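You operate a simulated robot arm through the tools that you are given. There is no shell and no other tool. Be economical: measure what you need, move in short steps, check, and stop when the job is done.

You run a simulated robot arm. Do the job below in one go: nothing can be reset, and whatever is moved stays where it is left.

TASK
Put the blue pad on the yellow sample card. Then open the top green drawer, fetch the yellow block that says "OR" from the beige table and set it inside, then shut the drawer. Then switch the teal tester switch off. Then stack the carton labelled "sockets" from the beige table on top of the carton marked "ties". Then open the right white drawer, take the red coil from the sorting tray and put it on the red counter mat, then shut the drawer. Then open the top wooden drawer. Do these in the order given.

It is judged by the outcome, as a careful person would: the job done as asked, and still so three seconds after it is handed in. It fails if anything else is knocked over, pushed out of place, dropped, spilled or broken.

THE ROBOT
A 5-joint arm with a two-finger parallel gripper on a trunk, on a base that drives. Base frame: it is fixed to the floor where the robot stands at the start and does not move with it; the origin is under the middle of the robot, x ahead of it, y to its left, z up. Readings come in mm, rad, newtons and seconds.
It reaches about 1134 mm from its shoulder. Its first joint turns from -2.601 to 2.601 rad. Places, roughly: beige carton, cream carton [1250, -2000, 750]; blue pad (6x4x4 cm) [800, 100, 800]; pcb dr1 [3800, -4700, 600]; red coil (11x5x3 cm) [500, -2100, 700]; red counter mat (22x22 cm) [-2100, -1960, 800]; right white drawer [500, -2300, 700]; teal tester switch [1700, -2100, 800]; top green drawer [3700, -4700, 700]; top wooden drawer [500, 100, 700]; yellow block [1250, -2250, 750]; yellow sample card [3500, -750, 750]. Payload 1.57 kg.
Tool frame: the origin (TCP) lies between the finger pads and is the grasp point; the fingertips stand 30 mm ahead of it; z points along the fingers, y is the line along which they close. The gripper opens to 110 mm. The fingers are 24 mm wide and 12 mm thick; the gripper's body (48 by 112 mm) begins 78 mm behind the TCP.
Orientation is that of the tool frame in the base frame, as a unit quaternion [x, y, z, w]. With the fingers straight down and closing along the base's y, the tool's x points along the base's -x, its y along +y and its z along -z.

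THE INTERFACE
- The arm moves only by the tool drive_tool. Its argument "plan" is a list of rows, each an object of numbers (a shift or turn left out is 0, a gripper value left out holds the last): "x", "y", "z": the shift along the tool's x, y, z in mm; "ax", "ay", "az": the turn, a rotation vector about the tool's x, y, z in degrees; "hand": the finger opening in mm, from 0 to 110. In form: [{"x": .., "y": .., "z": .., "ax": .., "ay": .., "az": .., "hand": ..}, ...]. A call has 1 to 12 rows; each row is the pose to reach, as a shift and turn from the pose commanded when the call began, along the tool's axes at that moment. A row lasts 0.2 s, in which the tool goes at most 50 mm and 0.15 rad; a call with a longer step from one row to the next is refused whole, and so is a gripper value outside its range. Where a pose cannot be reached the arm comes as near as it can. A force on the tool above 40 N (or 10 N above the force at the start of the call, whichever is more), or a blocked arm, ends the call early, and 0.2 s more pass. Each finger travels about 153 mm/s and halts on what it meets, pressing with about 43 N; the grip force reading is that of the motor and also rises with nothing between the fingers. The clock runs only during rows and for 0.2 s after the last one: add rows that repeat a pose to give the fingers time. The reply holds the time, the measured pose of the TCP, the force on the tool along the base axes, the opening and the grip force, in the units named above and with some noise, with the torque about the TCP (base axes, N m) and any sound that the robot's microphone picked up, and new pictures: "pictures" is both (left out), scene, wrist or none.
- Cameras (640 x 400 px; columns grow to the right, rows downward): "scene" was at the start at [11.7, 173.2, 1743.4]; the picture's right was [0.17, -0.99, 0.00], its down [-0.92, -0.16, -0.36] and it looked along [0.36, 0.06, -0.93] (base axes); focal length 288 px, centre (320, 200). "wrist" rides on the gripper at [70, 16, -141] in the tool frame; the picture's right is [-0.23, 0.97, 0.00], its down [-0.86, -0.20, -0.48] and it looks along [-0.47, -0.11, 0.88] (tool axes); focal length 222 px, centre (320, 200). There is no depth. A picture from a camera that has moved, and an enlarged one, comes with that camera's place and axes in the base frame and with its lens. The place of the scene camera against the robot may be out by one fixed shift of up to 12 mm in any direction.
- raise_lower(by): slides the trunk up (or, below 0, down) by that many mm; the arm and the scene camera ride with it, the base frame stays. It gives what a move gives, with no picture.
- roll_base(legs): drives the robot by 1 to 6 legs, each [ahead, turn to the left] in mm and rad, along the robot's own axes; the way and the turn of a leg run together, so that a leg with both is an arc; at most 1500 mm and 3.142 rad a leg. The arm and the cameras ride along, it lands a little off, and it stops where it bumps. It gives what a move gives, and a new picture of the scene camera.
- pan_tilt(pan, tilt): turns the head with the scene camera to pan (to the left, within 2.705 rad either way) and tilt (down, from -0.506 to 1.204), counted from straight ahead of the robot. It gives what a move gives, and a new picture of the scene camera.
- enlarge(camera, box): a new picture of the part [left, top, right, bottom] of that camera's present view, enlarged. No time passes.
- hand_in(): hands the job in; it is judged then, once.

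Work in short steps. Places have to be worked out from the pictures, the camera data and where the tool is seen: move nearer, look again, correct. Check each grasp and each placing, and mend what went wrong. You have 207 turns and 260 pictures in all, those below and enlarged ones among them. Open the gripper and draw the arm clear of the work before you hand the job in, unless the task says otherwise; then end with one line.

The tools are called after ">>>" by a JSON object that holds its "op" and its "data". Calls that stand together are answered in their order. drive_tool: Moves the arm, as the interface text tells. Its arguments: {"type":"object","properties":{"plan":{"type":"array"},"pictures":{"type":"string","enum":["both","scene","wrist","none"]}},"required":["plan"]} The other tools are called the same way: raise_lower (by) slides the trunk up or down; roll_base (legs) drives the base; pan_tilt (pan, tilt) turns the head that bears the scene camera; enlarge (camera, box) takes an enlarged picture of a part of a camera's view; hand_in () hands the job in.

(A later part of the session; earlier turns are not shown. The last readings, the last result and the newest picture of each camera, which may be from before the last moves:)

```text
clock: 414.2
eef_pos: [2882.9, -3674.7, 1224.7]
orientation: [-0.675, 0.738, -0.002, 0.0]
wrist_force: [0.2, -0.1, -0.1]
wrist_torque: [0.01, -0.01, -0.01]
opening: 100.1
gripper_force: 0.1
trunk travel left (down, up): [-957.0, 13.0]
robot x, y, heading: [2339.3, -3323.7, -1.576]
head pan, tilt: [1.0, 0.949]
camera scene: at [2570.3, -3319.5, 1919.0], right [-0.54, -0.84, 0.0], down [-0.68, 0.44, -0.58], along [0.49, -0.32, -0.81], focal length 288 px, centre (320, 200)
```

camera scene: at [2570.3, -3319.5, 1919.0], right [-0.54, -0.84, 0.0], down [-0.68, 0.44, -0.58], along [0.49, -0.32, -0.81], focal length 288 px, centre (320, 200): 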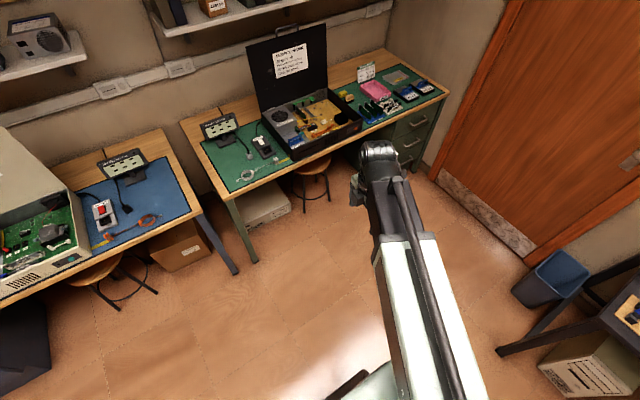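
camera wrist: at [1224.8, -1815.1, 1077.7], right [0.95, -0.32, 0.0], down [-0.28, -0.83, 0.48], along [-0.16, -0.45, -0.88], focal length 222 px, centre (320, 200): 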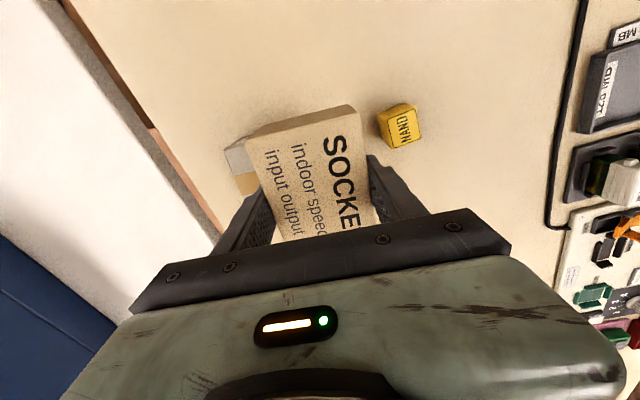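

>>> {"op": "roll_base", "data": {"legs": [[0, -1.566], [1400, 0], [1300, 0], [0, -1.571]]}}

>>> {"op": "pan_tilt", "data": {"pan": -0.6, "tilt": 0.6}}

```text
clock: 434.6
eef_pos: [-858.5, -2921.1, 1223.6]
orientation: [0.737, 0.676, 0.0, -0.003]
wrist_force: [-0.3, -0.8, -0.5]
wrist_torque: [0.03, -0.04, 0.03]
opening: 99.8
gripper_force: 0.1
trunk travel left (down, up): [-957.0, 13.0]
robot x, y, heading: [-313.4, -3270.8, 1.578]
head pan, tilt: [1.0, 0.949]
camera scene: at [-543.5, -3276.5, 1918.8], right [0.53, 0.85, 0.0], down [0.69, -0.43, -0.58], along [-0.49, 0.31, -0.81], focal length 288 px, centre (320, 200)
```

scene: 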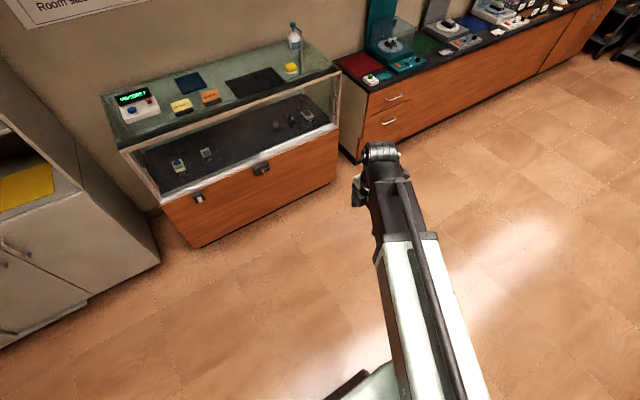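

```text
clock: 436.3
eef_pos: [-856.1, -2920.3, 1224.1]
orientation: [0.737, 0.675, 0.0, -0.003]
wrist_force: [0.5, 0.7, -0.2]
wrist_torque: [0.05, 0.02, 0.01]
opening: 99.9
gripper_force: 0.2
trunk travel left (down, up): [-957.0, 13.0]
robot x, y, heading: [-310.1, -3269.7, 1.577]
head pan, tilt: [-0.6, 0.6]
camera scene: at [-430.9, -3241.5, 1947.4], right [0.83, -0.56, 0.0], down [-0.31, -0.47, -0.83], along [0.46, 0.69, -0.57], focal length 288 px, centre (320, 200)
```

scene: 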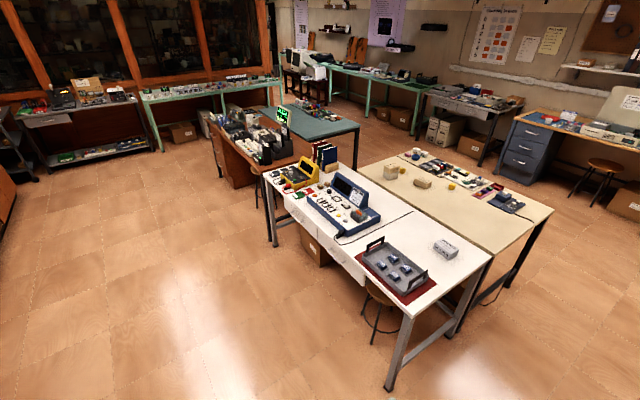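

Drawers are on the white table's west side. Drive north and face them.

>>> {"op": "roll_base", "data": {"legs": [[900, 0]]}}

>>> {"op": "pan_tilt", "data": {"pan": -1.5, "tilt": 0.75}}

```text
clock: 441.1
eef_pos: [-853.4, -2004.0, 1224.3]
orientation: [0.742, 0.67, 0.0, -0.003]
wrist_force: [0.4, 0.2, 0.7]
wrist_torque: [-0.05, 0.01, -0.01]
opening: 100.2
gripper_force: 0.0
trunk travel left (down, up): [-957.0, 13.0]
robot x, y, heading: [-314.5, -2359.8, 1.564]
head pan, tilt: [-0.6, 0.6]
camera scene: at [-432.8, -2331.9, 1947.4], right [0.82, -0.57, 0.0], down [-0.32, -0.46, -0.82], along [0.47, 0.68, -0.57], focal length 288 px, centre (320, 200)
```

scene: 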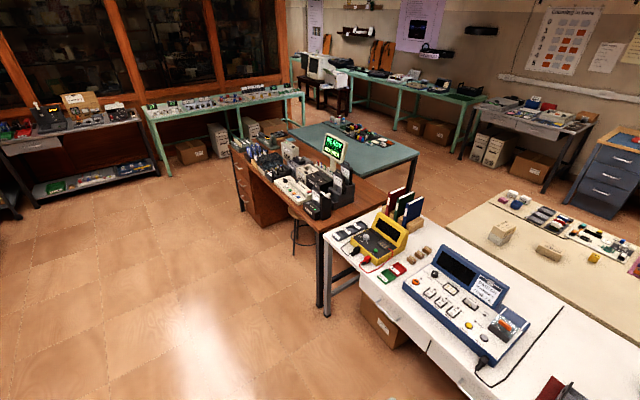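

```text
clock: 442.3
eef_pos: [-854.0, -2005.4, 1225.2]
orientation: [0.742, 0.67, 0.0, -0.002]
wrist_force: [-1.1, 0.0, 0.1]
wrist_torque: [-0.02, 0.02, 0.0]
opening: 100.3
gripper_force: 0.0
trunk travel left (down, up): [-957.0, 13.0]
robot x, y, heading: [-316.4, -2359.1, 1.566]
head pan, tilt: [-1.499, 0.75]
camera scene: at [-400.4, -2399.5, 1934.6], right [0.07, -1.0, 0.0], down [-0.68, -0.05, -0.73], along [0.73, 0.05, -0.68], focal length 288 px, centre (320, 200)
```

scene: 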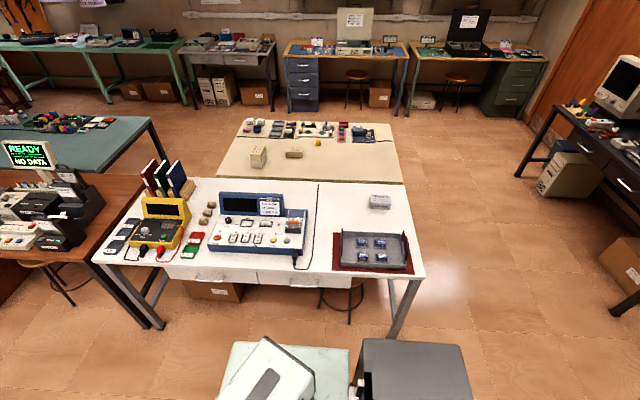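

>>> {"op": "enlarge", "data": {"camera": "scene", "box": [150, 200, 430, 375]}}

>>> {"op": "enlarge", "data": {"camera": "scene", "box": [220, 255, 380, 355]}}

```text
2.29 times, centred on (290, 288) of scene
camera zoom: at [-400.4, -2399.5, 1934.6], right [0.07, -1.0, 0.0], down [-0.68, -0.05, -0.73], along [0.73, 0.05, -0.68], focal length 658 px, centre (389, 0)
```

zoom: 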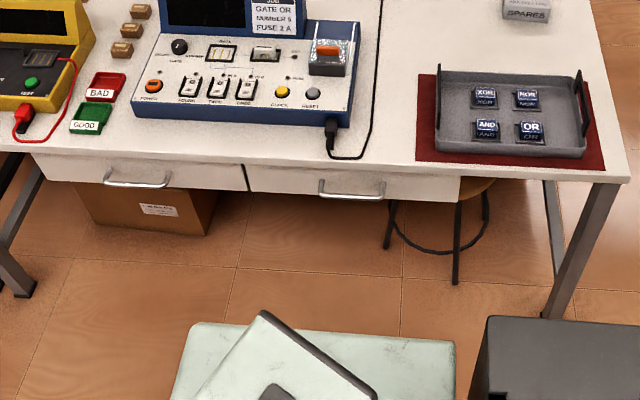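

```text
4.00 times, centred on (300, 305) of scene
camera zoom: at [-400.4, -2399.5, 1934.6], right [0.07, -1.0, 0.0], down [-0.68, -0.05, -0.73], along [0.73, 0.05, -0.68], focal length 1152 px, centre (400, -220)
```

zoom: 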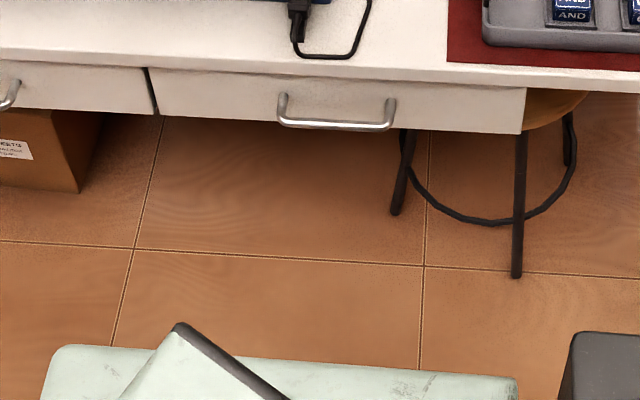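

Right drawer handle is near (302, -2279, ~730). I line the robot up square to it, about 1070 mm away.

>>> {"op": "roll_base", "data": {"legs": [[80, 0], [0, -1.566], [-450, 0]]}}

>>> {"op": "pan_tilt", "data": {"pan": 0.0, "tilt": 0.7}}

```text
clock: 449.4
eef_pos: [-391.8, -1738.1, 1225.5]
orientation: [0.999, -0.053, 0.002, -0.002]
wrist_force: [0.2, -0.9, -0.7]
wrist_torque: [0.01, 0.03, -0.02]
opening: 100.1
gripper_force: 0.1
trunk travel left (down, up): [-957.0, 13.0]
robot x, y, heading: [-748.5, -2281.2, -0.016]
head pan, tilt: [-1.499, 0.75]
camera scene: at [-786.1, -2192.5, 1934.6], right [-1.0, -0.05, 0.0], down [-0.04, 0.68, -0.73], along [0.04, -0.73, -0.68], focal length 288 px, centre (320, 200)
```

scene: 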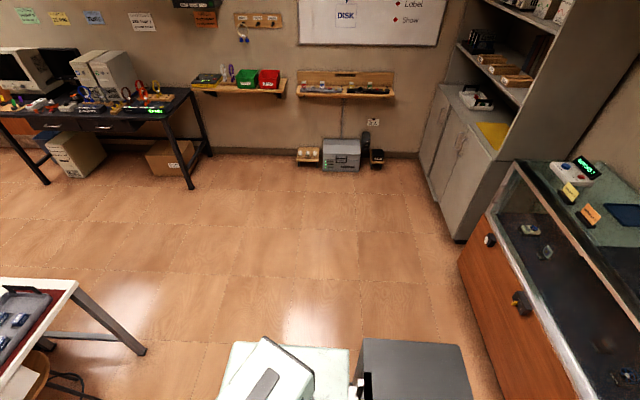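

```text
clock: 451.0
eef_pos: [-390.7, -1737.7, 1224.4]
orientation: [0.999, -0.054, 0.002, -0.001]
wrist_force: [-0.9, 0.5, -1.1]
wrist_torque: [0.0, 0.02, -0.01]
opening: 99.6
gripper_force: 0.0
trunk travel left (down, up): [-957.0, 13.0]
robot x, y, heading: [-752.7, -2275.3, -0.011]
head pan, tilt: [0.0, 0.7]
camera scene: at [-705.0, -2111.2, 1938.8], right [-0.02, -1.0, 0.0], down [-0.64, 0.01, -0.76], along [0.76, -0.01, -0.64], focal length 288 px, centre (320, 200)
```

scene: 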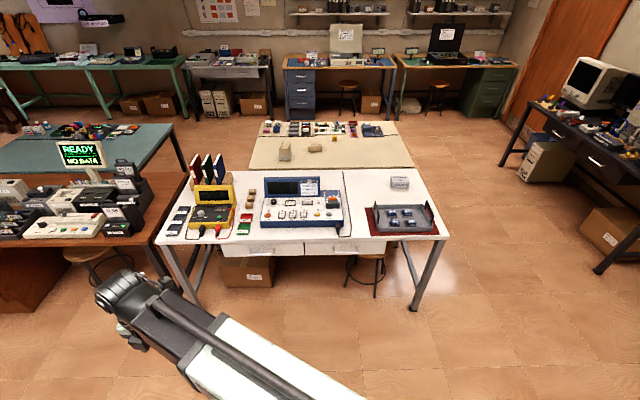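

Swing the arm to point straight at the drawer.

>>> {"op": "drive_tool", "data": {"plan": [{"x": 34, "y": 30}, {"x": 68, "y": 60}, {"x": 102, "y": 91}, {"x": 137, "y": 121}, {"x": 171, "y": 151}, {"x": 205, "y": 182}, {"x": 239, "y": 212}, {"x": 273, "y": 242}, {"x": 308, "y": 273}, {"x": 342, "y": 303}, {"x": 376, "y": 333}, {"x": 410, "y": 364}], "pictures": "none"}}

>>> {"op": "drive_tool", "data": {"plan": [{"x": 34, "y": 30, "az": -2}, {"x": 68, "y": 60, "az": -4}, {"x": 102, "y": 91, "az": -6}, {"x": 137, "y": 121, "az": -6.2}, {"x": 137, "y": 121, "az": -6.2, "hand": 70}], "pictures": "none"}}

>>> {"op": "drive_tool", "data": {"plan": [{"ay": 8}, {"ay": 16}, {"ay": 24}, {"ay": 32}, {"ay": 40}, {"ay": 48}, {"ay": 56}, {"ay": 64}, {"ay": 72}, {"ay": 80}, {"ay": 88}, {"ay": 90}], "pictures": "wrist"}}

```text
clock: 453.6
eef_pos: [-19.4, -2140.9, 1224.4]
orientation: [0.999, -0.052, 0.002, -0.002]
wrist_force: [-0.9, -0.2, -0.2]
wrist_torque: [0.01, 0.02, -0.02]
opening: 100.2
gripper_force: 0.0
trunk travel left (down, up): [-957.0, 13.0]
robot x, y, heading: [-748.9, -2280.5, -0.017]
head pan, tilt: [0.0, 0.7]
```

```text
clock: 454.8
eef_pos: [95.8, -2229.2, 1223.8]
orientation: [0.999, -0.031, 0.004, 0.008]
wrist_force: [-0.2, 0.9, 0.5]
wrist_torque: [-0.04, -0.03, -0.03]
opening: 70.1
gripper_force: 0.1
out of reach, approached as far as the arm can: row 3, 4, 5
trunk travel left (down, up): [-957.0, 13.0]
robot x, y, heading: [-750.1, -2279.6, -0.02]
head pan, tilt: [0.0, 0.7]
```

```text
clock: 457.4
eef_pos: [106.1, -2223.8, 1462.6]
orientation: [0.707, -0.016, 0.706, 0.028]
wrist_force: [-1.1, -0.4, -1.0]
wrist_torque: [0.01, 0.0, 0.0]
opening: 69.9
gripper_force: 0.1
out of reach, approached as far as the arm can: row 2, 3, 4, 5, 6, 7, 8, 9, 10, 11, 12
trunk travel left (down, up): [-957.0, 13.0]
robot x, y, heading: [-751.3, -2283.3, -0.018]
head pan, tilt: [0.0, 0.7]
camera wrist: at [-35.3, -2229.4, 1532.2], right [-0.06, -0.98, -0.21], down [-0.47, 0.21, -0.86], along [0.88, 0.05, -0.47], focal length 222 px, centre (320, 200)
```

wrist: 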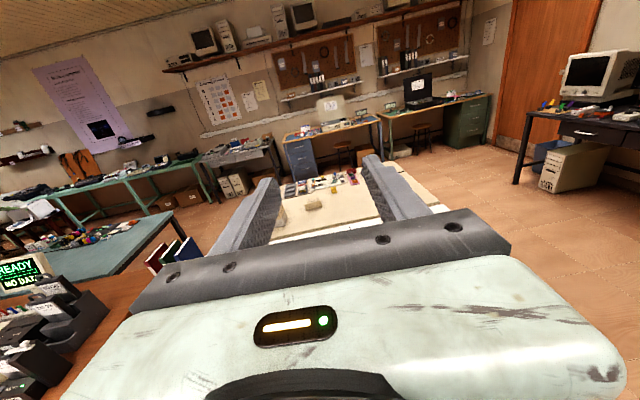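

The arm is 55 mm left of the line; command the correction.

>>> {"op": "drive_tool", "data": {"plan": [{"y": 25, "ax": 1.5}, {"y": 57, "ax": 3.5}, {"y": 57, "ax": 3.5}, {"y": 57, "ax": 3.5}], "pictures": "none"}}

```text
clock: 458.4
eef_pos: [95.9, -2286.4, 1464.6]
orientation: [0.705, 0.006, 0.709, 0.006]
wrist_force: [-0.5, 0.2, -0.7]
wrist_torque: [-0.02, -0.02, 0.0]
opening: 70.0
gripper_force: 0.0
out of reach, approached as far as the arm can: row 1, 2, 3, 4
trunk travel left (down, up): [-957.0, 13.0]
robot x, y, heading: [-750.1, -2278.9, -0.019]
head pan, tilt: [0.0, 0.7]
```

Now spin 90° for vertical closing and lower.

>>> {"op": "drive_tool", "data": {"plan": [{"az": 8}, {"az": 16}, {"az": 24}, {"az": 32}, {"az": 40}, {"az": 48}, {"az": 56}, {"az": 64}, {"az": 72}, {"az": 80}, {"az": 88}, {"az": 90}], "pictures": "none"}}

>>> {"op": "raise_lower", "data": {"by": -400}}

>>> {"op": "raise_lower", "data": {"by": -320}}

>>> {"op": "drive_tool", "data": {"plan": [{"hand": 70}]}}

```text
clock: 461.0
eef_pos: [93.6, -2286.5, 1462.3]
orientation: [0.503, -0.496, 0.505, -0.496]
wrist_force: [0.3, 0.3, -0.1]
wrist_torque: [0.03, -0.02, -0.03]
opening: 70.2
gripper_force: 0.1
trunk travel left (down, up): [-957.0, 13.0]
robot x, y, heading: [-748.3, -2277.6, -0.014]
head pan, tilt: [0.0, 0.7]
```

```text
clock: 464.9
eef_pos: [93.8, -2286.0, 1063.8]
orientation: [0.502, -0.496, 0.506, -0.497]
wrist_force: [0.1, -0.3, -0.9]
wrist_torque: [-0.01, 0.03, 0.0]
opening: 70.1
gripper_force: 0.1
trunk travel left (down, up): [-557.0, 413.0]
robot x, y, heading: [-749.8, -2276.7, -0.013]
head pan, tilt: [0.0, 0.7]
```

```text
clock: 468.0
eef_pos: [93.4, -2286.2, 744.0]
orientation: [0.504, -0.495, 0.505, -0.496]
wrist_force: [-0.7, -0.5, 1.0]
wrist_torque: [0.01, 0.01, -0.01]
opening: 70.2
gripper_force: 0.0
trunk travel left (down, up): [-237.0, 733.0]
robot x, y, heading: [-748.0, -2278.3, -0.021]
head pan, tilt: [0.0, 0.7]
```

```text
clock: 468.4
eef_pos: [93.1, -2286.9, 743.4]
orientation: [0.502, -0.495, 0.506, -0.497]
wrist_force: [-0.7, -0.5, -0.4]
wrist_torque: [0.01, 0.02, 0.0]
opening: 70.1
gripper_force: 0.1
trunk travel left (down, up): [-237.0, 733.0]
robot x, y, heading: [-746.3, -2279.9, -0.016]
head pan, tilt: [0.0, 0.7]
camera scene: at [-704.9, -2111.3, 1218.8], right [-0.02, -1.0, 0.0], down [-0.64, 0.01, -0.76], along [0.76, -0.01, -0.64], focal length 288 px, centre (320, 200)
camera wrist: at [-47.7, -2355.3, 727.5], right [0.0, 0.21, -0.98], down [-0.48, 0.86, 0.18], along [0.88, 0.47, 0.11], focal length 222 px, centre (320, 200)
```

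scene: 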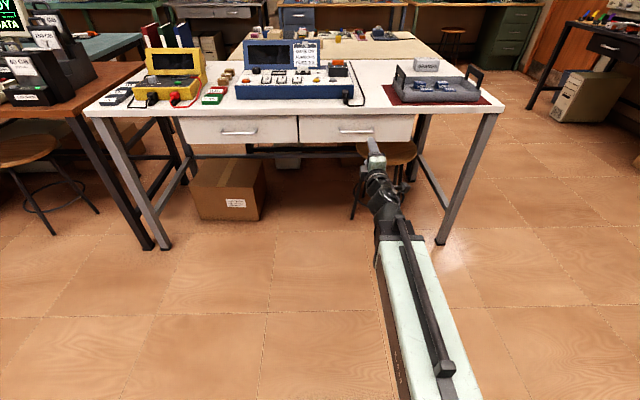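
wrist: 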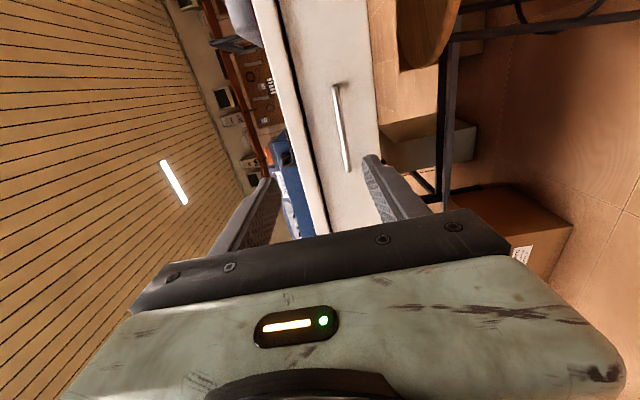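

Handle is at about z 713. Lower 30 mm and advance 120.

>>> {"op": "raise_lower", "data": {"by": -30}}

>>> {"op": "drive_tool", "data": {"plan": [{"z": 40}, {"z": 80}, {"z": 120}, {"z": 120}], "pictures": "wrist"}}

```text
clock: 469.2
eef_pos: [93.3, -2286.0, 713.9]
orientation: [0.502, -0.496, 0.506, -0.496]
wrist_force: [0.4, 0.5, 0.2]
wrist_torque: [-0.01, -0.01, -0.01]
opening: 70.1
gripper_force: 0.1
trunk travel left (down, up): [-207.0, 763.0]
robot x, y, heading: [-748.2, -2282.8, -0.019]
head pan, tilt: [0.0, 0.7]
```

```text
clock: 470.2
eef_pos: [217.0, -2286.8, 713.4]
orientation: [0.501, -0.495, 0.507, -0.497]
wrist_force: [0.3, 0.9, 0.0]
wrist_torque: [0.0, 0.02, 0.0]
opening: 70.1
gripper_force: 0.0
trunk travel left (down, up): [-207.0, 763.0]
robot x, y, heading: [-748.4, -2284.0, -0.017]
head pan, tilt: [0.0, 0.7]
camera wrist: at [75.6, -2355.6, 697.8], right [0.01, 0.21, -0.98], down [-0.48, 0.86, 0.18], along [0.88, 0.47, 0.11], focal length 222 px, centre (320, 200)
```

wrist: 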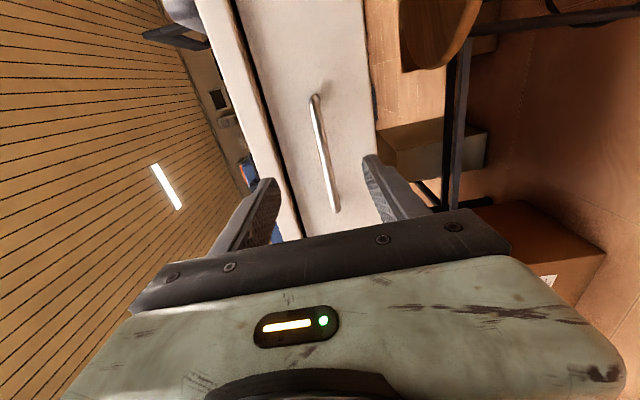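

Bar at x≈315. Advance 80 mm and close.

>>> {"op": "raise_lower", "data": {"by": -4}}

>>> {"op": "drive_tool", "data": {"plan": [{"z": 40}, {"z": 70}, {"z": 80}, {"z": 80}], "pictures": "wrist"}}

```text
clock: 470.7
eef_pos: [216.9, -2286.8, 710.4]
orientation: [0.502, -0.494, 0.506, -0.498]
wrist_force: [-0.4, 0.0, 0.6]
wrist_torque: [0.01, -0.03, -0.03]
opening: 70.0
gripper_force: 0.0
trunk travel left (down, up): [-203.0, 767.0]
robot x, y, heading: [-749.3, -2283.5, -0.015]
head pan, tilt: [0.0, 0.7]
```

```text
clock: 471.7
eef_pos: [295.6, -2285.6, 710.0]
orientation: [0.502, -0.494, 0.505, -0.498]
wrist_force: [-0.2, 0.5, -0.4]
wrist_torque: [-0.02, 0.01, 0.0]
opening: 70.3
gripper_force: 0.1
trunk travel left (down, up): [-203.0, 767.0]
robot x, y, heading: [-751.1, -2279.2, -0.018]
head pan, tilt: [0.0, 0.7]
camera wrist: at [153.6, -2355.0, 693.8], right [0.01, 0.21, -0.98], down [-0.48, 0.86, 0.18], along [0.88, 0.47, 0.11], focal length 222 px, centre (320, 200)
```

wrist: 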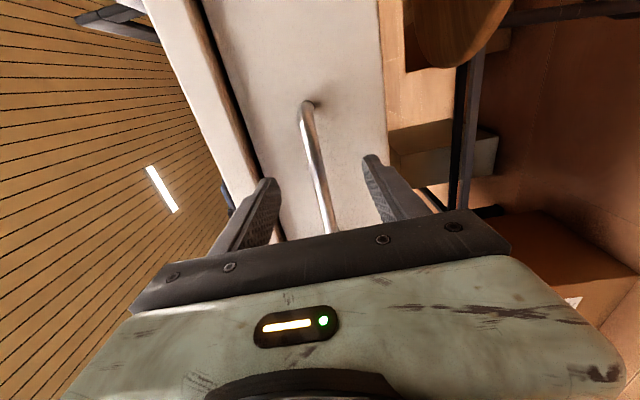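

>>> {"op": "enlarge", "data": {"camera": "scene", "box": [310, 100, 430, 175]}}

```text
5.33 times, centred on (370, 138) of scene
camera zoom: at [-704.8, -2111.3, 1184.8], right [-0.02, -1.0, 0.0], down [-0.64, 0.01, -0.76], along [0.76, -0.01, -0.64], focal length 1536 px, centre (53, 533)
```

zoom: 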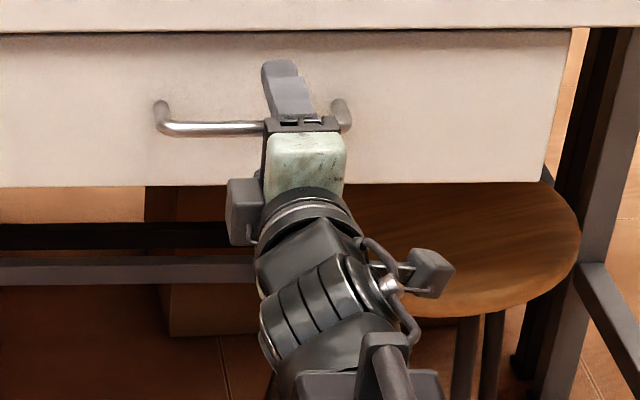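

The bar is right at the fingers, its centre a bit north. Shift 15 mm north, 8 mm ahead and close.

>>> {"op": "drive_tool", "data": {"plan": [{"z": 8, "x": -15}, {"z": 8, "x": -15, "hand": 50}, {"z": 8, "x": -15, "hand": 30}, {"z": 8, "x": -15, "hand": 15}, {"z": 8, "x": -15, "hand": 5}, {"z": 8, "x": -15, "hand": 5}], "pictures": "wrist"}}

```text
clock: 473.1
eef_pos: [302.8, -2274.2, 709.4]
orientation: [0.502, -0.494, 0.505, -0.499]
wrist_force: [-6.8, -2.6, -7.7]
wrist_torque: [0.73, 0.12, 0.0]
opening: 12.0
gripper_force: 29.3
out of reach, approached as far as the arm can: row 1, 2, 3
trunk travel left (down, up): [-203.0, 767.0]
robot x, y, heading: [-753.2, -2275.9, -0.022]
head pan, tilt: [0.0, 0.7]
camera wrist: at [161.4, -2344.0, 693.4], right [0.01, 0.21, -0.98], down [-0.48, 0.86, 0.18], along [0.88, 0.47, 0.11], focal length 222 px, centre (320, 200)
```

wrist: 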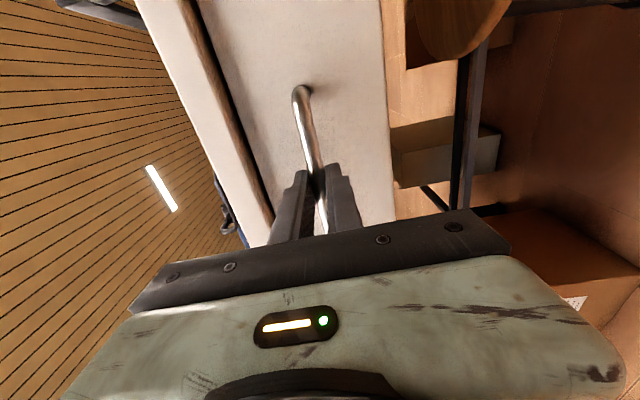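

Gripped. Pull straight back 216 mm.

>>> {"op": "drive_tool", "data": {"plan": [{"z": -10}, {"z": -25}, {"z": -45}, {"z": -65}, {"z": -85}, {"z": -105}, {"z": -125}, {"z": -145}, {"z": -165}, {"z": -185}, {"z": -205}, {"z": -205}]}}

```text
clock: 475.7
eef_pos: [100.9, -2273.2, 708.7]
orientation: [0.503, -0.495, 0.505, -0.497]
wrist_force: [-0.8, -11.0, 6.3]
wrist_torque: [0.69, -0.05, -0.69]
opening: 11.8
gripper_force: 29.3
trunk travel left (down, up): [-203.0, 767.0]
robot x, y, heading: [-744.9, -2281.7, -0.017]
head pan, tilt: [0.0, 0.7]
camera scene: at [-705.5, -2112.0, 1185.0], right [-0.02, -1.0, 0.0], down [-0.64, 0.01, -0.77], along [0.77, -0.01, -0.64], focal length 288 px, centre (320, 200)
camera wrist: at [-40.8, -2341.2, 694.0], right [0.01, 0.21, -0.98], down [-0.48, 0.86, 0.18], along [0.88, 0.47, 0.11], focal length 222 px, centre (320, 200)
```

scene: 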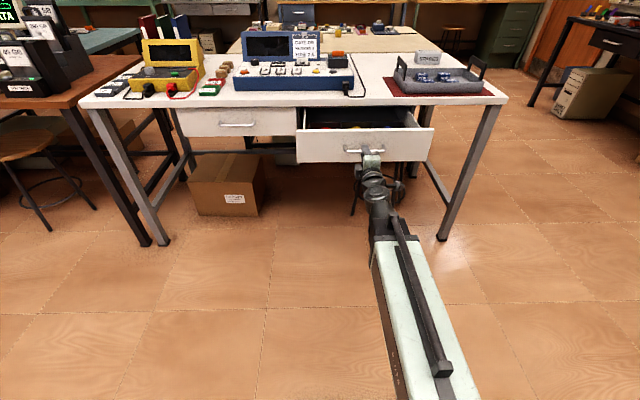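
wrist: 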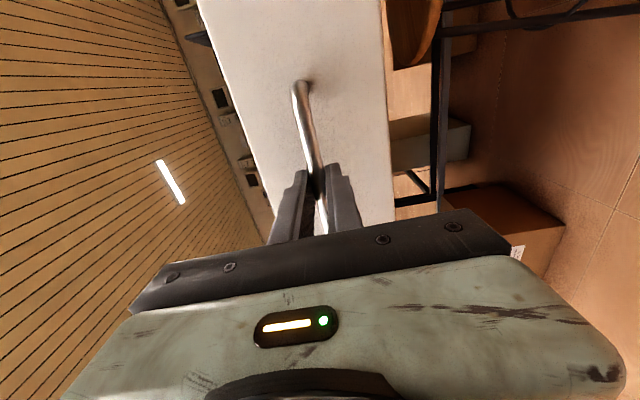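

Open 200 mm; reverse the base 60 mm for more room, then release and back off.

>>> {"op": "roll_base", "data": {"legs": [[-60, 0]]}}

>>> {"op": "drive_tool", "data": {"plan": [{"hand": 30}, {"hand": 60}, {"hand": 70}, {"hand": 70}], "pictures": "none"}}

```text
clock: 476.7
eef_pos: [38.0, -2272.8, 709.9]
orientation: [0.502, -0.496, 0.505, -0.497]
wrist_force: [0.7, -20.4, 5.7]
wrist_torque: [0.72, -0.09, -0.19]
opening: 11.9
gripper_force: 28.9
trunk travel left (down, up): [-203.0, 767.0]
robot x, y, heading: [-812.5, -2280.2, -0.016]
head pan, tilt: [0.0, 0.7]
camera scene: at [-766.7, -2111.5, 1185.0], right [-0.02, -1.0, 0.0], down [-0.64, 0.01, -0.77], along [0.77, -0.01, -0.64], focal length 288 px, centre (320, 200)
```

scene: 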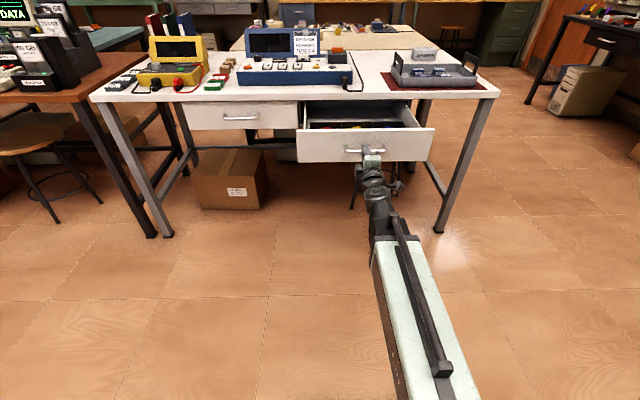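

```text
clock: 477.7
eef_pos: [40.8, -2272.0, 709.4]
orientation: [0.502, -0.496, 0.506, -0.496]
wrist_force: [0.0, -0.5, 0.1]
wrist_torque: [-0.01, 0.02, -0.01]
opening: 69.8
gripper_force: 0.1
trunk travel left (down, up): [-203.0, 767.0]
robot x, y, heading: [-809.4, -2279.9, -0.015]
head pan, tilt: [0.0, 0.7]
```

Reverse clear, raise, and look into the drawer.

>>> {"op": "roll_base", "data": {"legs": [[-120, 0]]}}

>>> {"op": "raise_lower", "data": {"by": 400}}

>>> {"op": "raise_lower", "data": {"by": 350}}

>>> {"op": "enlarge", "data": {"camera": "scene", "box": [240, 120, 480, 270]}}

```text
clock: 478.9
eef_pos: [-82.1, -2270.6, 709.9]
orientation: [0.502, -0.495, 0.506, -0.497]
wrist_force: [0.1, -0.5, -0.3]
wrist_torque: [-0.03, 0.0, -0.02]
opening: 70.1
gripper_force: 0.1
trunk travel left (down, up): [-203.0, 767.0]
robot x, y, heading: [-930.2, -2278.4, -0.018]
head pan, tilt: [0.0, 0.7]
camera scene: at [-887.6, -2108.2, 1184.8], right [-0.02, -1.0, 0.0], down [-0.64, 0.01, -0.76], along [0.76, -0.01, -0.64], focal length 288 px, centre (320, 200)
```

scene: 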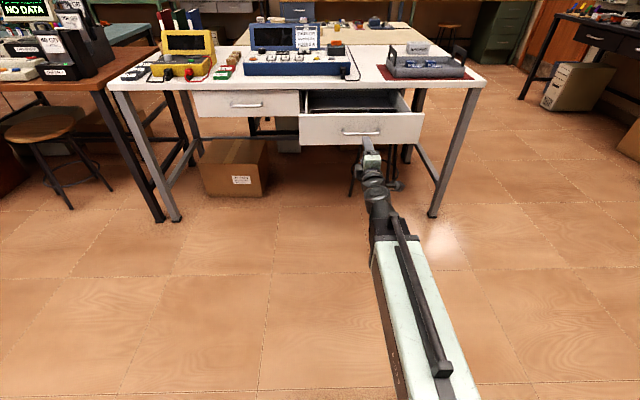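

```text
clock: 482.8
eef_pos: [-82.5, -2268.5, 1110.5]
orientation: [0.501, -0.496, 0.506, -0.496]
wrist_force: [-0.6, 0.8, 0.3]
wrist_torque: [0.0, 0.0, -0.05]
opening: 69.8
gripper_force: 0.0
trunk travel left (down, up): [-603.0, 367.0]
robot x, y, heading: [-931.9, -2277.6, -0.019]
head pan, tilt: [0.0, 0.7]
```

```text
clock: 486.2
eef_pos: [-80.2, -2270.4, 1459.9]
orientation: [0.501, -0.496, 0.506, -0.497]
wrist_force: [-0.8, 0.0, 0.0]
wrist_torque: [-0.03, -0.02, -0.02]
opening: 69.9
gripper_force: 0.0
trunk travel left (down, up): [-953.0, 17.0]
robot x, y, heading: [-931.4, -2279.6, -0.017]
head pan, tilt: [0.0, 0.7]
```

```text
2.67 times, centred on (360, 195) of scene
camera zoom: at [-887.4, -2108.2, 1934.8], right [-0.02, -1.0, 0.0], down [-0.64, 0.01, -0.76], along [0.76, -0.01, -0.64], focal length 768 px, centre (213, 213)
```

zoom: 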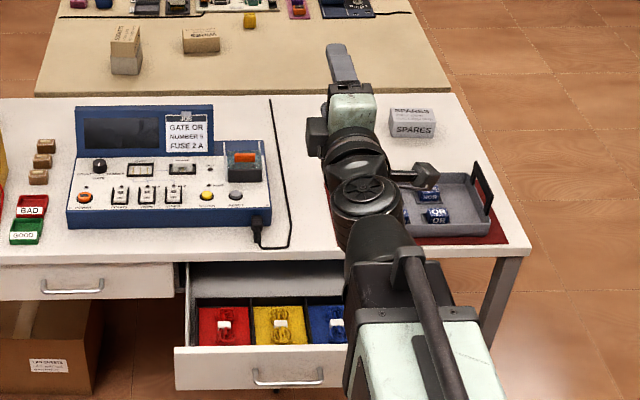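

The drawer holds a sorting tray with red, yellow and blue coils. Fold the tool to straight down.

>>> {"op": "drive_tool", "data": {"plan": [{"az": -8}, {"az": -16}, {"az": -24}, {"az": -32}, {"az": -40}, {"az": -48}, {"az": -56}, {"az": -64}, {"az": -72}, {"az": -80}, {"az": -88}, {"az": -90}], "pictures": "none"}}

>>> {"op": "drive_tool", "data": {"plan": [{"ay": -8}, {"ay": -16}, {"ay": -24}, {"ay": -32}, {"ay": -40}, {"ay": -48}, {"ay": -56}, {"ay": -64}, {"ay": -72}, {"ay": -80}, {"ay": -88}, {"ay": -90}], "pictures": "none"}}

>>> {"op": "roll_base", "data": {"legs": [[300, 0]]}}

>>> {"op": "enlarge", "data": {"camera": "wrist", "box": [0, 0, 640, 400]}}

```text
clock: 488.8
eef_pos: [-81.7, -2271.4, 1459.5]
orientation: [0.706, 0.009, 0.708, 0.002]
wrist_force: [1.1, 0.0, 0.1]
wrist_torque: [0.02, 0.01, 0.02]
opening: 69.9
gripper_force: 0.1
trunk travel left (down, up): [-953.0, 17.0]
robot x, y, heading: [-931.9, -2278.8, -0.017]
head pan, tilt: [0.0, 0.7]
```

```text
clock: 491.4
eef_pos: [-90.2, -2228.2, 1221.5]
orientation: [0.999, -0.029, 0.003, 0.016]
wrist_force: [-0.7, 0.0, 0.3]
wrist_torque: [0.0, -0.01, -0.03]
opening: 69.9
gripper_force: 0.0
out of reach, approached as far as the arm can: row 1, 2, 3, 4, 5, 6, 7, 8, 9, 10, 11, 12
trunk travel left (down, up): [-953.0, 17.0]
robot x, y, heading: [-932.7, -2277.5, -0.02]
head pan, tilt: [0.0, 0.7]
```

```text
clock: 493.4
eef_pos: [217.4, -2228.7, 1219.5]
orientation: [1.0, -0.027, 0.003, 0.015]
wrist_force: [0.4, 0.6, 0.3]
wrist_torque: [0.02, 0.01, -0.04]
opening: 70.1
gripper_force: 0.0
trunk travel left (down, up): [-953.0, 17.0]
robot x, y, heading: [-627.6, -2291.6, -0.016]
head pan, tilt: [0.0, 0.7]
camera scene: at [-581.4, -2113.4, 1934.8], right [-0.01, -1.0, 0.0], down [-0.64, 0.01, -0.76], along [0.76, -0.01, -0.64], focal length 288 px, centre (320, 200)
```

scene: 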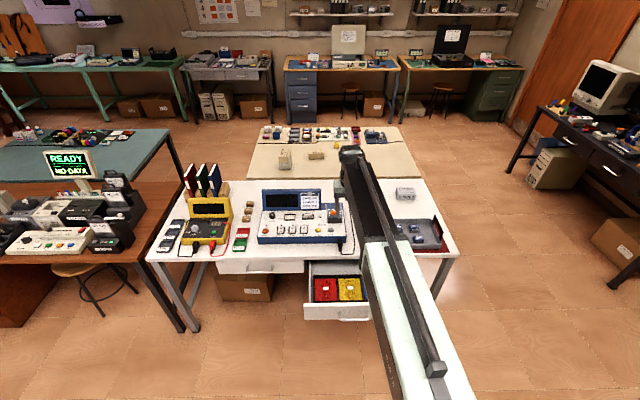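

```text
1.00 times, centred on (320, 200) of wrist (not enlarged: the box is as wide or as high as the picture)
camera zoom: at [285.3, -2243.8, 1362.3], right [-0.28, -0.96, 0.03], down [-0.85, 0.26, 0.47], along [-0.45, 0.11, -0.88], focal length 222 px, centre (320, 200)
```

zoom: 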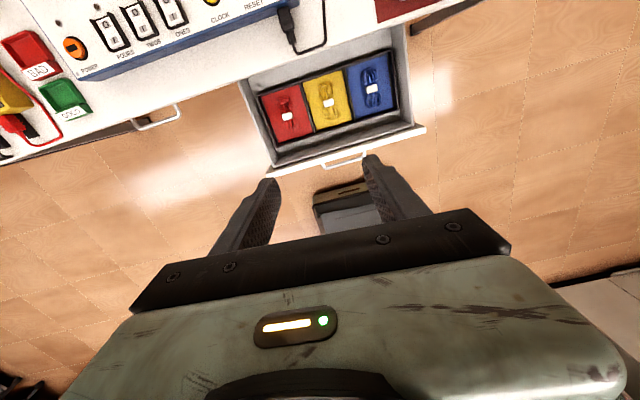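

>>> {"op": "enlarge", "data": {"camera": "wrist", "box": [240, 60, 400, 160]}}

```text
4.00 times, centred on (320, 110) of wrist
camera zoom: at [285.3, -2243.8, 1362.3], right [-0.28, -0.96, 0.03], down [-0.85, 0.26, 0.47], along [-0.45, 0.11, -0.88], focal length 888 px, centre (320, 560)
```

zoom: 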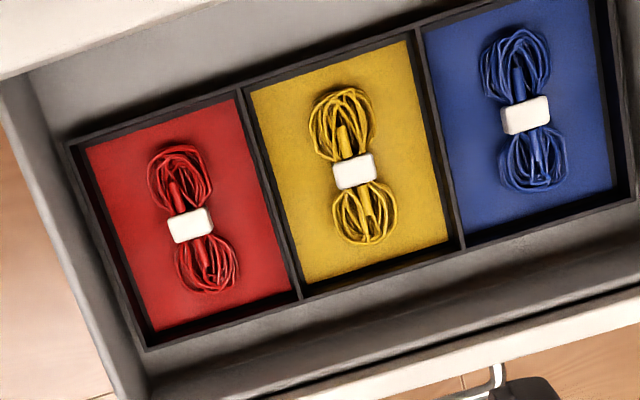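

Red coil centre ≈(226, -2142), long axis ≈ -7° from x. Move the base 100 closer and bring the tool above it.

>>> {"op": "roll_base", "data": {"legs": [[100, 0]]}}

>>> {"op": "drive_tool", "data": {"plan": [{"x": -32, "y": -28, "az": 1.5}, {"x": -64, "y": -55, "az": 3}, {"x": -96, "y": -83, "az": 3.8}, {"x": -96, "y": -83, "az": 3.8}], "pictures": "none"}}

```text
clock: 494.6
eef_pos: [318.7, -2231.0, 1219.3]
orientation: [1.0, -0.027, 0.002, 0.016]
wrist_force: [0.3, 0.2, -1.1]
wrist_torque: [-0.01, 0.06, -0.02]
opening: 69.9
gripper_force: 0.1
trunk travel left (down, up): [-953.0, 17.0]
robot x, y, heading: [-527.2, -2285.6, -0.012]
head pan, tilt: [0.0, 0.7]
camera scene: at [-479.6, -2114.6, 1934.7], right [-0.01, -1.0, 0.0], down [-0.65, 0.01, -0.76], along [0.76, -0.01, -0.65], focal length 288 px, centre (320, 200)
```

scene: 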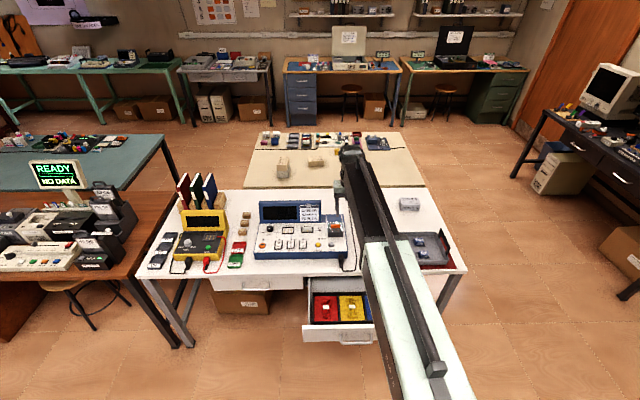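

```text
clock: 495.6
eef_pos: [226.0, -2140.3, 1220.2]
orientation: [0.998, -0.06, 0.004, 0.016]
wrist_force: [0.6, 0.0, 0.0]
wrist_torque: [-0.01, -0.02, 0.02]
opening: 69.9
gripper_force: 0.1
trunk travel left (down, up): [-953.0, 17.0]
robot x, y, heading: [-525.5, -2282.6, -0.013]
head pan, tilt: [0.0, 0.7]
```

>>> {"op": "drive_tool", "data": {"plan": [{"ax": 1.8, "hand": 70}, {"ax": 1.8}], "pictures": "none"}}

>>> {"op": "raise_lower", "data": {"by": -350}}

>>> {"op": "enlarge", "data": {"camera": "wrist", "box": [160, 50, 480, 250]}}

```text
clock: 496.2
eef_pos: [224.7, -2140.7, 1219.9]
orientation: [0.998, -0.061, 0.005, 0.0]
wrist_force: [0.2, 0.6, 0.2]
wrist_torque: [-0.03, 0.0, 0.04]
opening: 70.1
gripper_force: 0.1
out of reach, approached as far as the arm can: row 1, 2
trunk travel left (down, up): [-953.0, 17.0]
robot x, y, heading: [-527.2, -2284.0, -0.015]
head pan, tilt: [0.0, 0.7]
```

```text
clock: 499.6
eef_pos: [226.2, -2141.4, 870.6]
orientation: [0.998, -0.06, 0.005, 0.001]
wrist_force: [-0.1, 0.1, 0.3]
wrist_torque: [-0.02, 0.0, 0.0]
opening: 70.1
gripper_force: 0.0
trunk travel left (down, up): [-603.0, 367.0]
robot x, y, heading: [-527.4, -2286.0, -0.014]
head pan, tilt: [0.0, 0.7]
```

```text
2.00 times, centred on (320, 150) of wrist
camera zoom: at [291.5, -2165.1, 1012.4], right [-0.34, -0.94, 0.0], down [-0.83, 0.3, 0.47], along [-0.44, 0.16, -0.88], focal length 444 px, centre (320, 300)
```

zoom: 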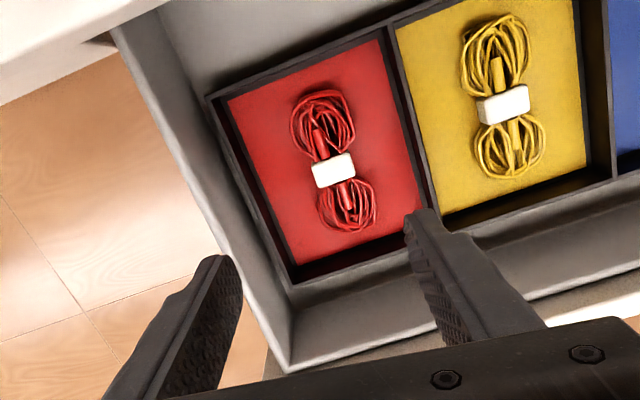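

Refined coil centre (229, -2151). Adjust, set the opening to 62, and lower 120.

>>> {"op": "drive_tool", "data": {"plan": [{"x": 4, "y": 9.5, "hand": 62}, {"x": 4, "y": 9.5, "hand": 62}], "pictures": "none"}}

>>> {"op": "raise_lower", "data": {"by": -115}}

>>> {"op": "enlarge", "data": {"camera": "wrist", "box": [160, 50, 480, 250]}}

```text
clock: 500.2
eef_pos: [228.4, -2149.6, 870.6]
orientation: [0.998, -0.06, 0.005, 0.0]
wrist_force: [0.4, 0.0, -0.7]
wrist_torque: [0.02, 0.02, 0.01]
opening: 61.8
gripper_force: 0.0
trunk travel left (down, up): [-603.0, 367.0]
robot x, y, heading: [-525.1, -2282.6, -0.012]
head pan, tilt: [0.0, 0.7]
```

```text
clock: 501.7
eef_pos: [228.0, -2151.0, 756.3]
orientation: [0.998, -0.06, 0.005, 0.0]
wrist_force: [-0.2, 0.9, -0.6]
wrist_torque: [-0.02, -0.03, 0.04]
opening: 62.0
gripper_force: 0.1
trunk travel left (down, up): [-488.0, 482.0]
robot x, y, heading: [-523.8, -2280.2, -0.012]
head pan, tilt: [0.0, 0.7]
```

```text
2.00 times, centred on (320, 150) of wrist
camera zoom: at [294.0, -2174.6, 897.4], right [-0.34, -0.94, 0.0], down [-0.83, 0.3, 0.47], along [-0.44, 0.16, -0.88], focal length 444 px, centre (320, 300)
```

zoom: 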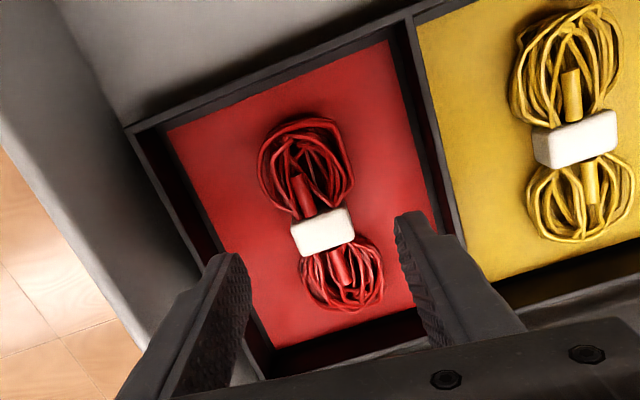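

Coil is centred between the fingers. Lower further in steps.

>>> {"op": "raise_lower", "data": {"by": -35}}

>>> {"op": "enlarge", "data": {"camera": "wrist", "box": [160, 50, 480, 250]}}

```text
clock: 502.5
eef_pos: [228.0, -2151.3, 720.3]
orientation: [0.998, -0.06, 0.006, 0.001]
wrist_force: [-0.9, -0.2, 0.6]
wrist_torque: [0.01, -0.02, -0.02]
opening: 61.9
gripper_force: 0.1
trunk travel left (down, up): [-453.0, 517.0]
robot x, y, heading: [-523.6, -2286.0, -0.014]
head pan, tilt: [0.0, 0.7]
```

```text
2.00 times, centred on (320, 150) of wrist
camera zoom: at [294.0, -2174.6, 862.3], right [-0.34, -0.94, 0.0], down [-0.83, 0.3, 0.47], along [-0.44, 0.16, -0.88], focal length 444 px, centre (320, 300)
```

zoom: 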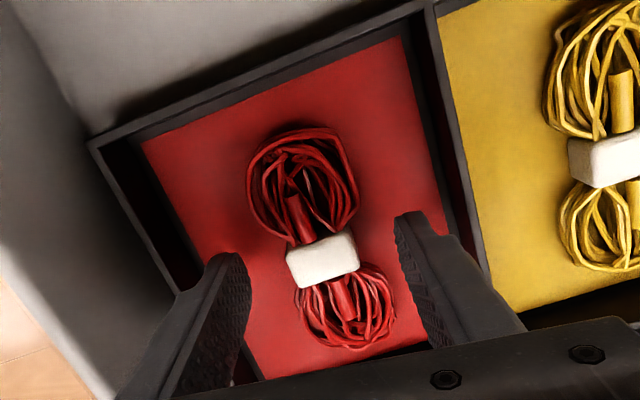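

>>> {"op": "raise_lower", "data": {"by": -12}}

>>> {"op": "raise_lower", "data": {"by": -10}}

>>> {"op": "enlarge", "data": {"camera": "wrist", "box": [160, 50, 480, 250]}}

```text
clock: 503.1
eef_pos: [228.9, -2150.5, 708.0]
orientation: [0.998, -0.06, 0.005, 0.001]
wrist_force: [-0.1, 0.2, -0.6]
wrist_torque: [0.01, -0.03, 0.0]
opening: 61.9
gripper_force: 0.0
trunk travel left (down, up): [-441.0, 529.0]
robot x, y, heading: [-526.2, -2284.0, -0.013]
head pan, tilt: [0.0, 0.7]
```

```text
clock: 503.6
eef_pos: [226.5, -2150.5, 701.2]
orientation: [0.998, -0.06, 0.007, 0.0]
wrist_force: [0.1, -0.3, 37.6]
wrist_torque: [-0.13, 0.46, -0.15]
opening: 62.0
gripper_force: 0.2
trunk travel left (down, up): [-432.0, 538.0]
robot x, y, heading: [-526.4, -2282.7, -0.009]
head pan, tilt: [0.0, 0.7]
stopped: the force on the tool passed its limit at 47 N (the readings are from after the stop); the commanded pose is now the measured one
```

```text
2.00 times, centred on (320, 150) of wrist
camera zoom: at [291.9, -2174.6, 844.1], right [-0.34, -0.94, 0.0], down [-0.83, 0.3, 0.47], along [-0.44, 0.16, -0.88], focal length 444 px, centre (320, 300)
```

zoom: 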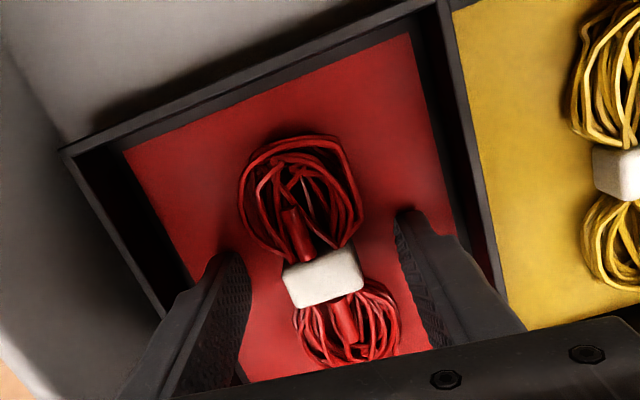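

Touched the tray floor (≈671). Raise 4 mm and close on the band.

>>> {"op": "raise_lower", "data": {"by": 4}}

>>> {"op": "drive_tool", "data": {"plan": [{"hand": 50}, {"hand": 38}, {"hand": 25}, {"hand": 12}, {"hand": 5}, {"hand": 5}, {"hand": 5}], "pictures": "wrist"}}

```text
clock: 504.1
eef_pos: [228.7, -2151.0, 702.3]
orientation: [0.998, -0.059, 0.006, 0.001]
wrist_force: [0.1, 0.2, 0.2]
wrist_torque: [-0.01, -0.01, -0.03]
opening: 62.2
gripper_force: 0.1
trunk travel left (down, up): [-436.0, 534.0]
robot x, y, heading: [-525.8, -2283.0, -0.011]
head pan, tilt: [0.0, 0.7]
```

```text
clock: 505.7
eef_pos: [228.4, -2151.1, 702.9]
orientation: [0.998, -0.06, 0.005, 0.0]
wrist_force: [-0.6, -0.5, -0.9]
wrist_torque: [0.01, -0.01, 0.0]
opening: 26.7
gripper_force: 37.4
trunk travel left (down, up): [-436.0, 534.0]
robot x, y, heading: [-521.9, -2285.9, -0.012]
head pan, tilt: [0.0, 0.7]
camera wrist: at [294.0, -2174.4, 845.1], right [-0.34, -0.94, 0.0], down [-0.83, 0.3, 0.47], along [-0.44, 0.16, -0.88], focal length 222 px, centre (320, 200)
```

wrist: 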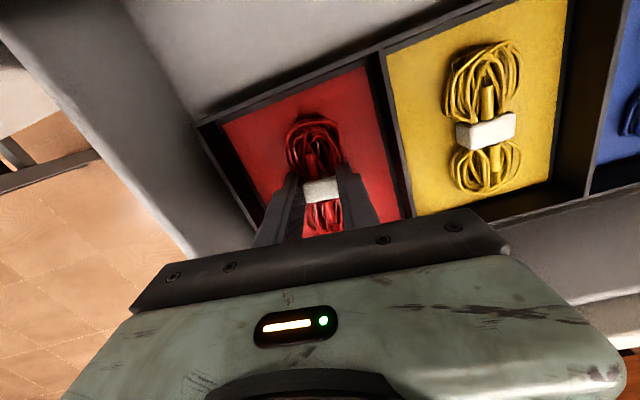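

Gripped at 26.7 mm. Lift straight up in two stages and check.

>>> {"op": "raise_lower", "data": {"by": 120}}

>>> {"op": "raise_lower", "data": {"by": 395}}

>>> {"op": "enlarge", "data": {"camera": "wrist", "box": [160, 50, 480, 250]}}

```text
clock: 507.2
eef_pos: [227.8, -2150.1, 823.3]
orientation: [0.998, -0.061, 0.006, 0.001]
wrist_force: [0.2, 0.0, -0.4]
wrist_torque: [0.01, -0.01, 0.03]
opening: 26.5
gripper_force: 38.3
trunk travel left (down, up): [-556.0, 414.0]
robot x, y, heading: [-523.2, -2282.0, -0.013]
head pan, tilt: [0.0, 0.7]
```

```text
clock: 511.0
eef_pos: [229.1, -2151.0, 1217.8]
orientation: [0.998, -0.061, 0.006, 0.0]
wrist_force: [-0.6, 0.6, -0.3]
wrist_torque: [0.02, 0.02, 0.02]
opening: 26.8
gripper_force: 37.4
trunk travel left (down, up): [-951.0, 19.0]
robot x, y, heading: [-523.6, -2284.0, -0.014]
head pan, tilt: [0.0, 0.7]
```

```text
2.00 times, centred on (320, 150) of wrist
camera zoom: at [294.1, -2174.3, 1360.1], right [-0.34, -0.94, 0.0], down [-0.83, 0.3, 0.47], along [-0.44, 0.16, -0.88], focal length 444 px, centre (320, 300)
```

zoom: 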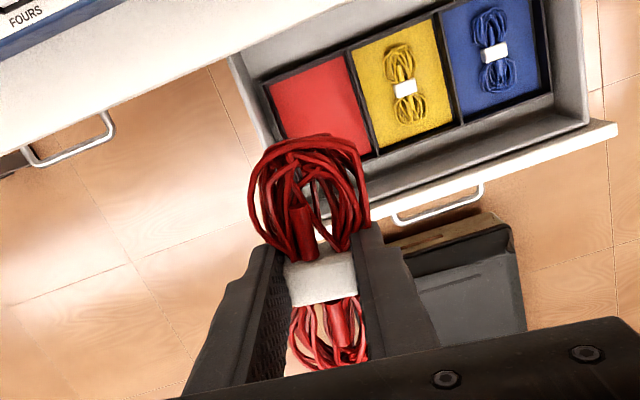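

Red coil is held. Turn round toward the counter on the west side.

>>> {"op": "roll_base", "data": {"legs": [[-250, 0], [0, 1.571], [300, 0], [0, 1.571]]}}

>>> {"op": "pan_tilt", "data": {"pan": 0.0, "tilt": 0.75}}

```text
clock: 522.2
eef_pos: [-1516.6, -2161.5, 1218.5]
orientation: [0.029, 1.0, 0.001, -0.006]
wrist_force: [0.5, -0.2, -0.7]
wrist_torque: [0.0, 0.05, -0.01]
opening: 26.9
gripper_force: 37.8
trunk travel left (down, up): [-951.0, 19.0]
robot x, y, heading: [-780.1, -1948.3, -3.098]
head pan, tilt: [0.0, 0.7]
camera scene: at [-806.6, -2120.5, 1932.7], right [-0.04, 1.0, 0.0], down [0.64, 0.03, -0.77], along [-0.76, -0.03, -0.64], focal length 288 px, centre (320, 200)
```

scene: 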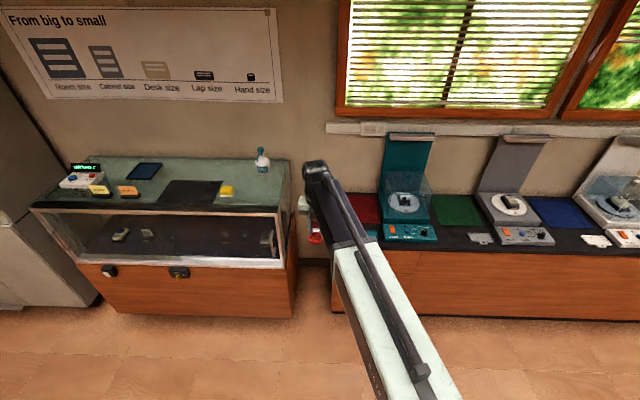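

```text
clock: 522.9
eef_pos: [-1518.7, -2161.8, 1217.0]
orientation: [0.03, 1.0, 0.0, -0.005]
wrist_force: [-0.6, -0.1, -0.9]
wrist_torque: [-0.02, -0.03, -0.02]
opening: 26.8
gripper_force: 37.8
trunk travel left (down, up): [-951.0, 19.0]
robot x, y, heading: [-774.9, -1951.7, -3.102]
head pan, tilt: [0.0, 0.75]
camera scene: at [-806.8, -2120.1, 1928.4], right [-0.04, 1.0, 0.0], down [0.68, 0.03, -0.73], along [-0.73, -0.03, -0.68], focal length 288 px, centre (320, 200)
```

scene: 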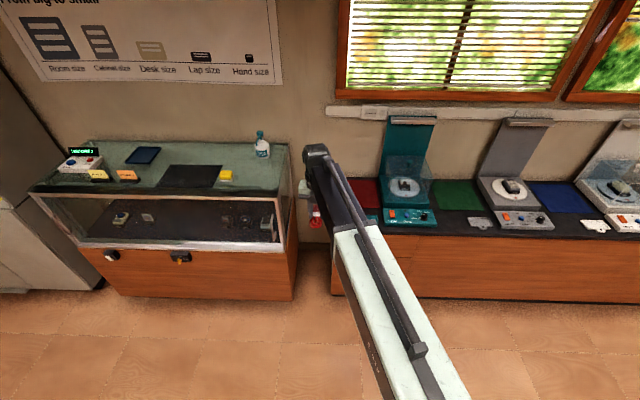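

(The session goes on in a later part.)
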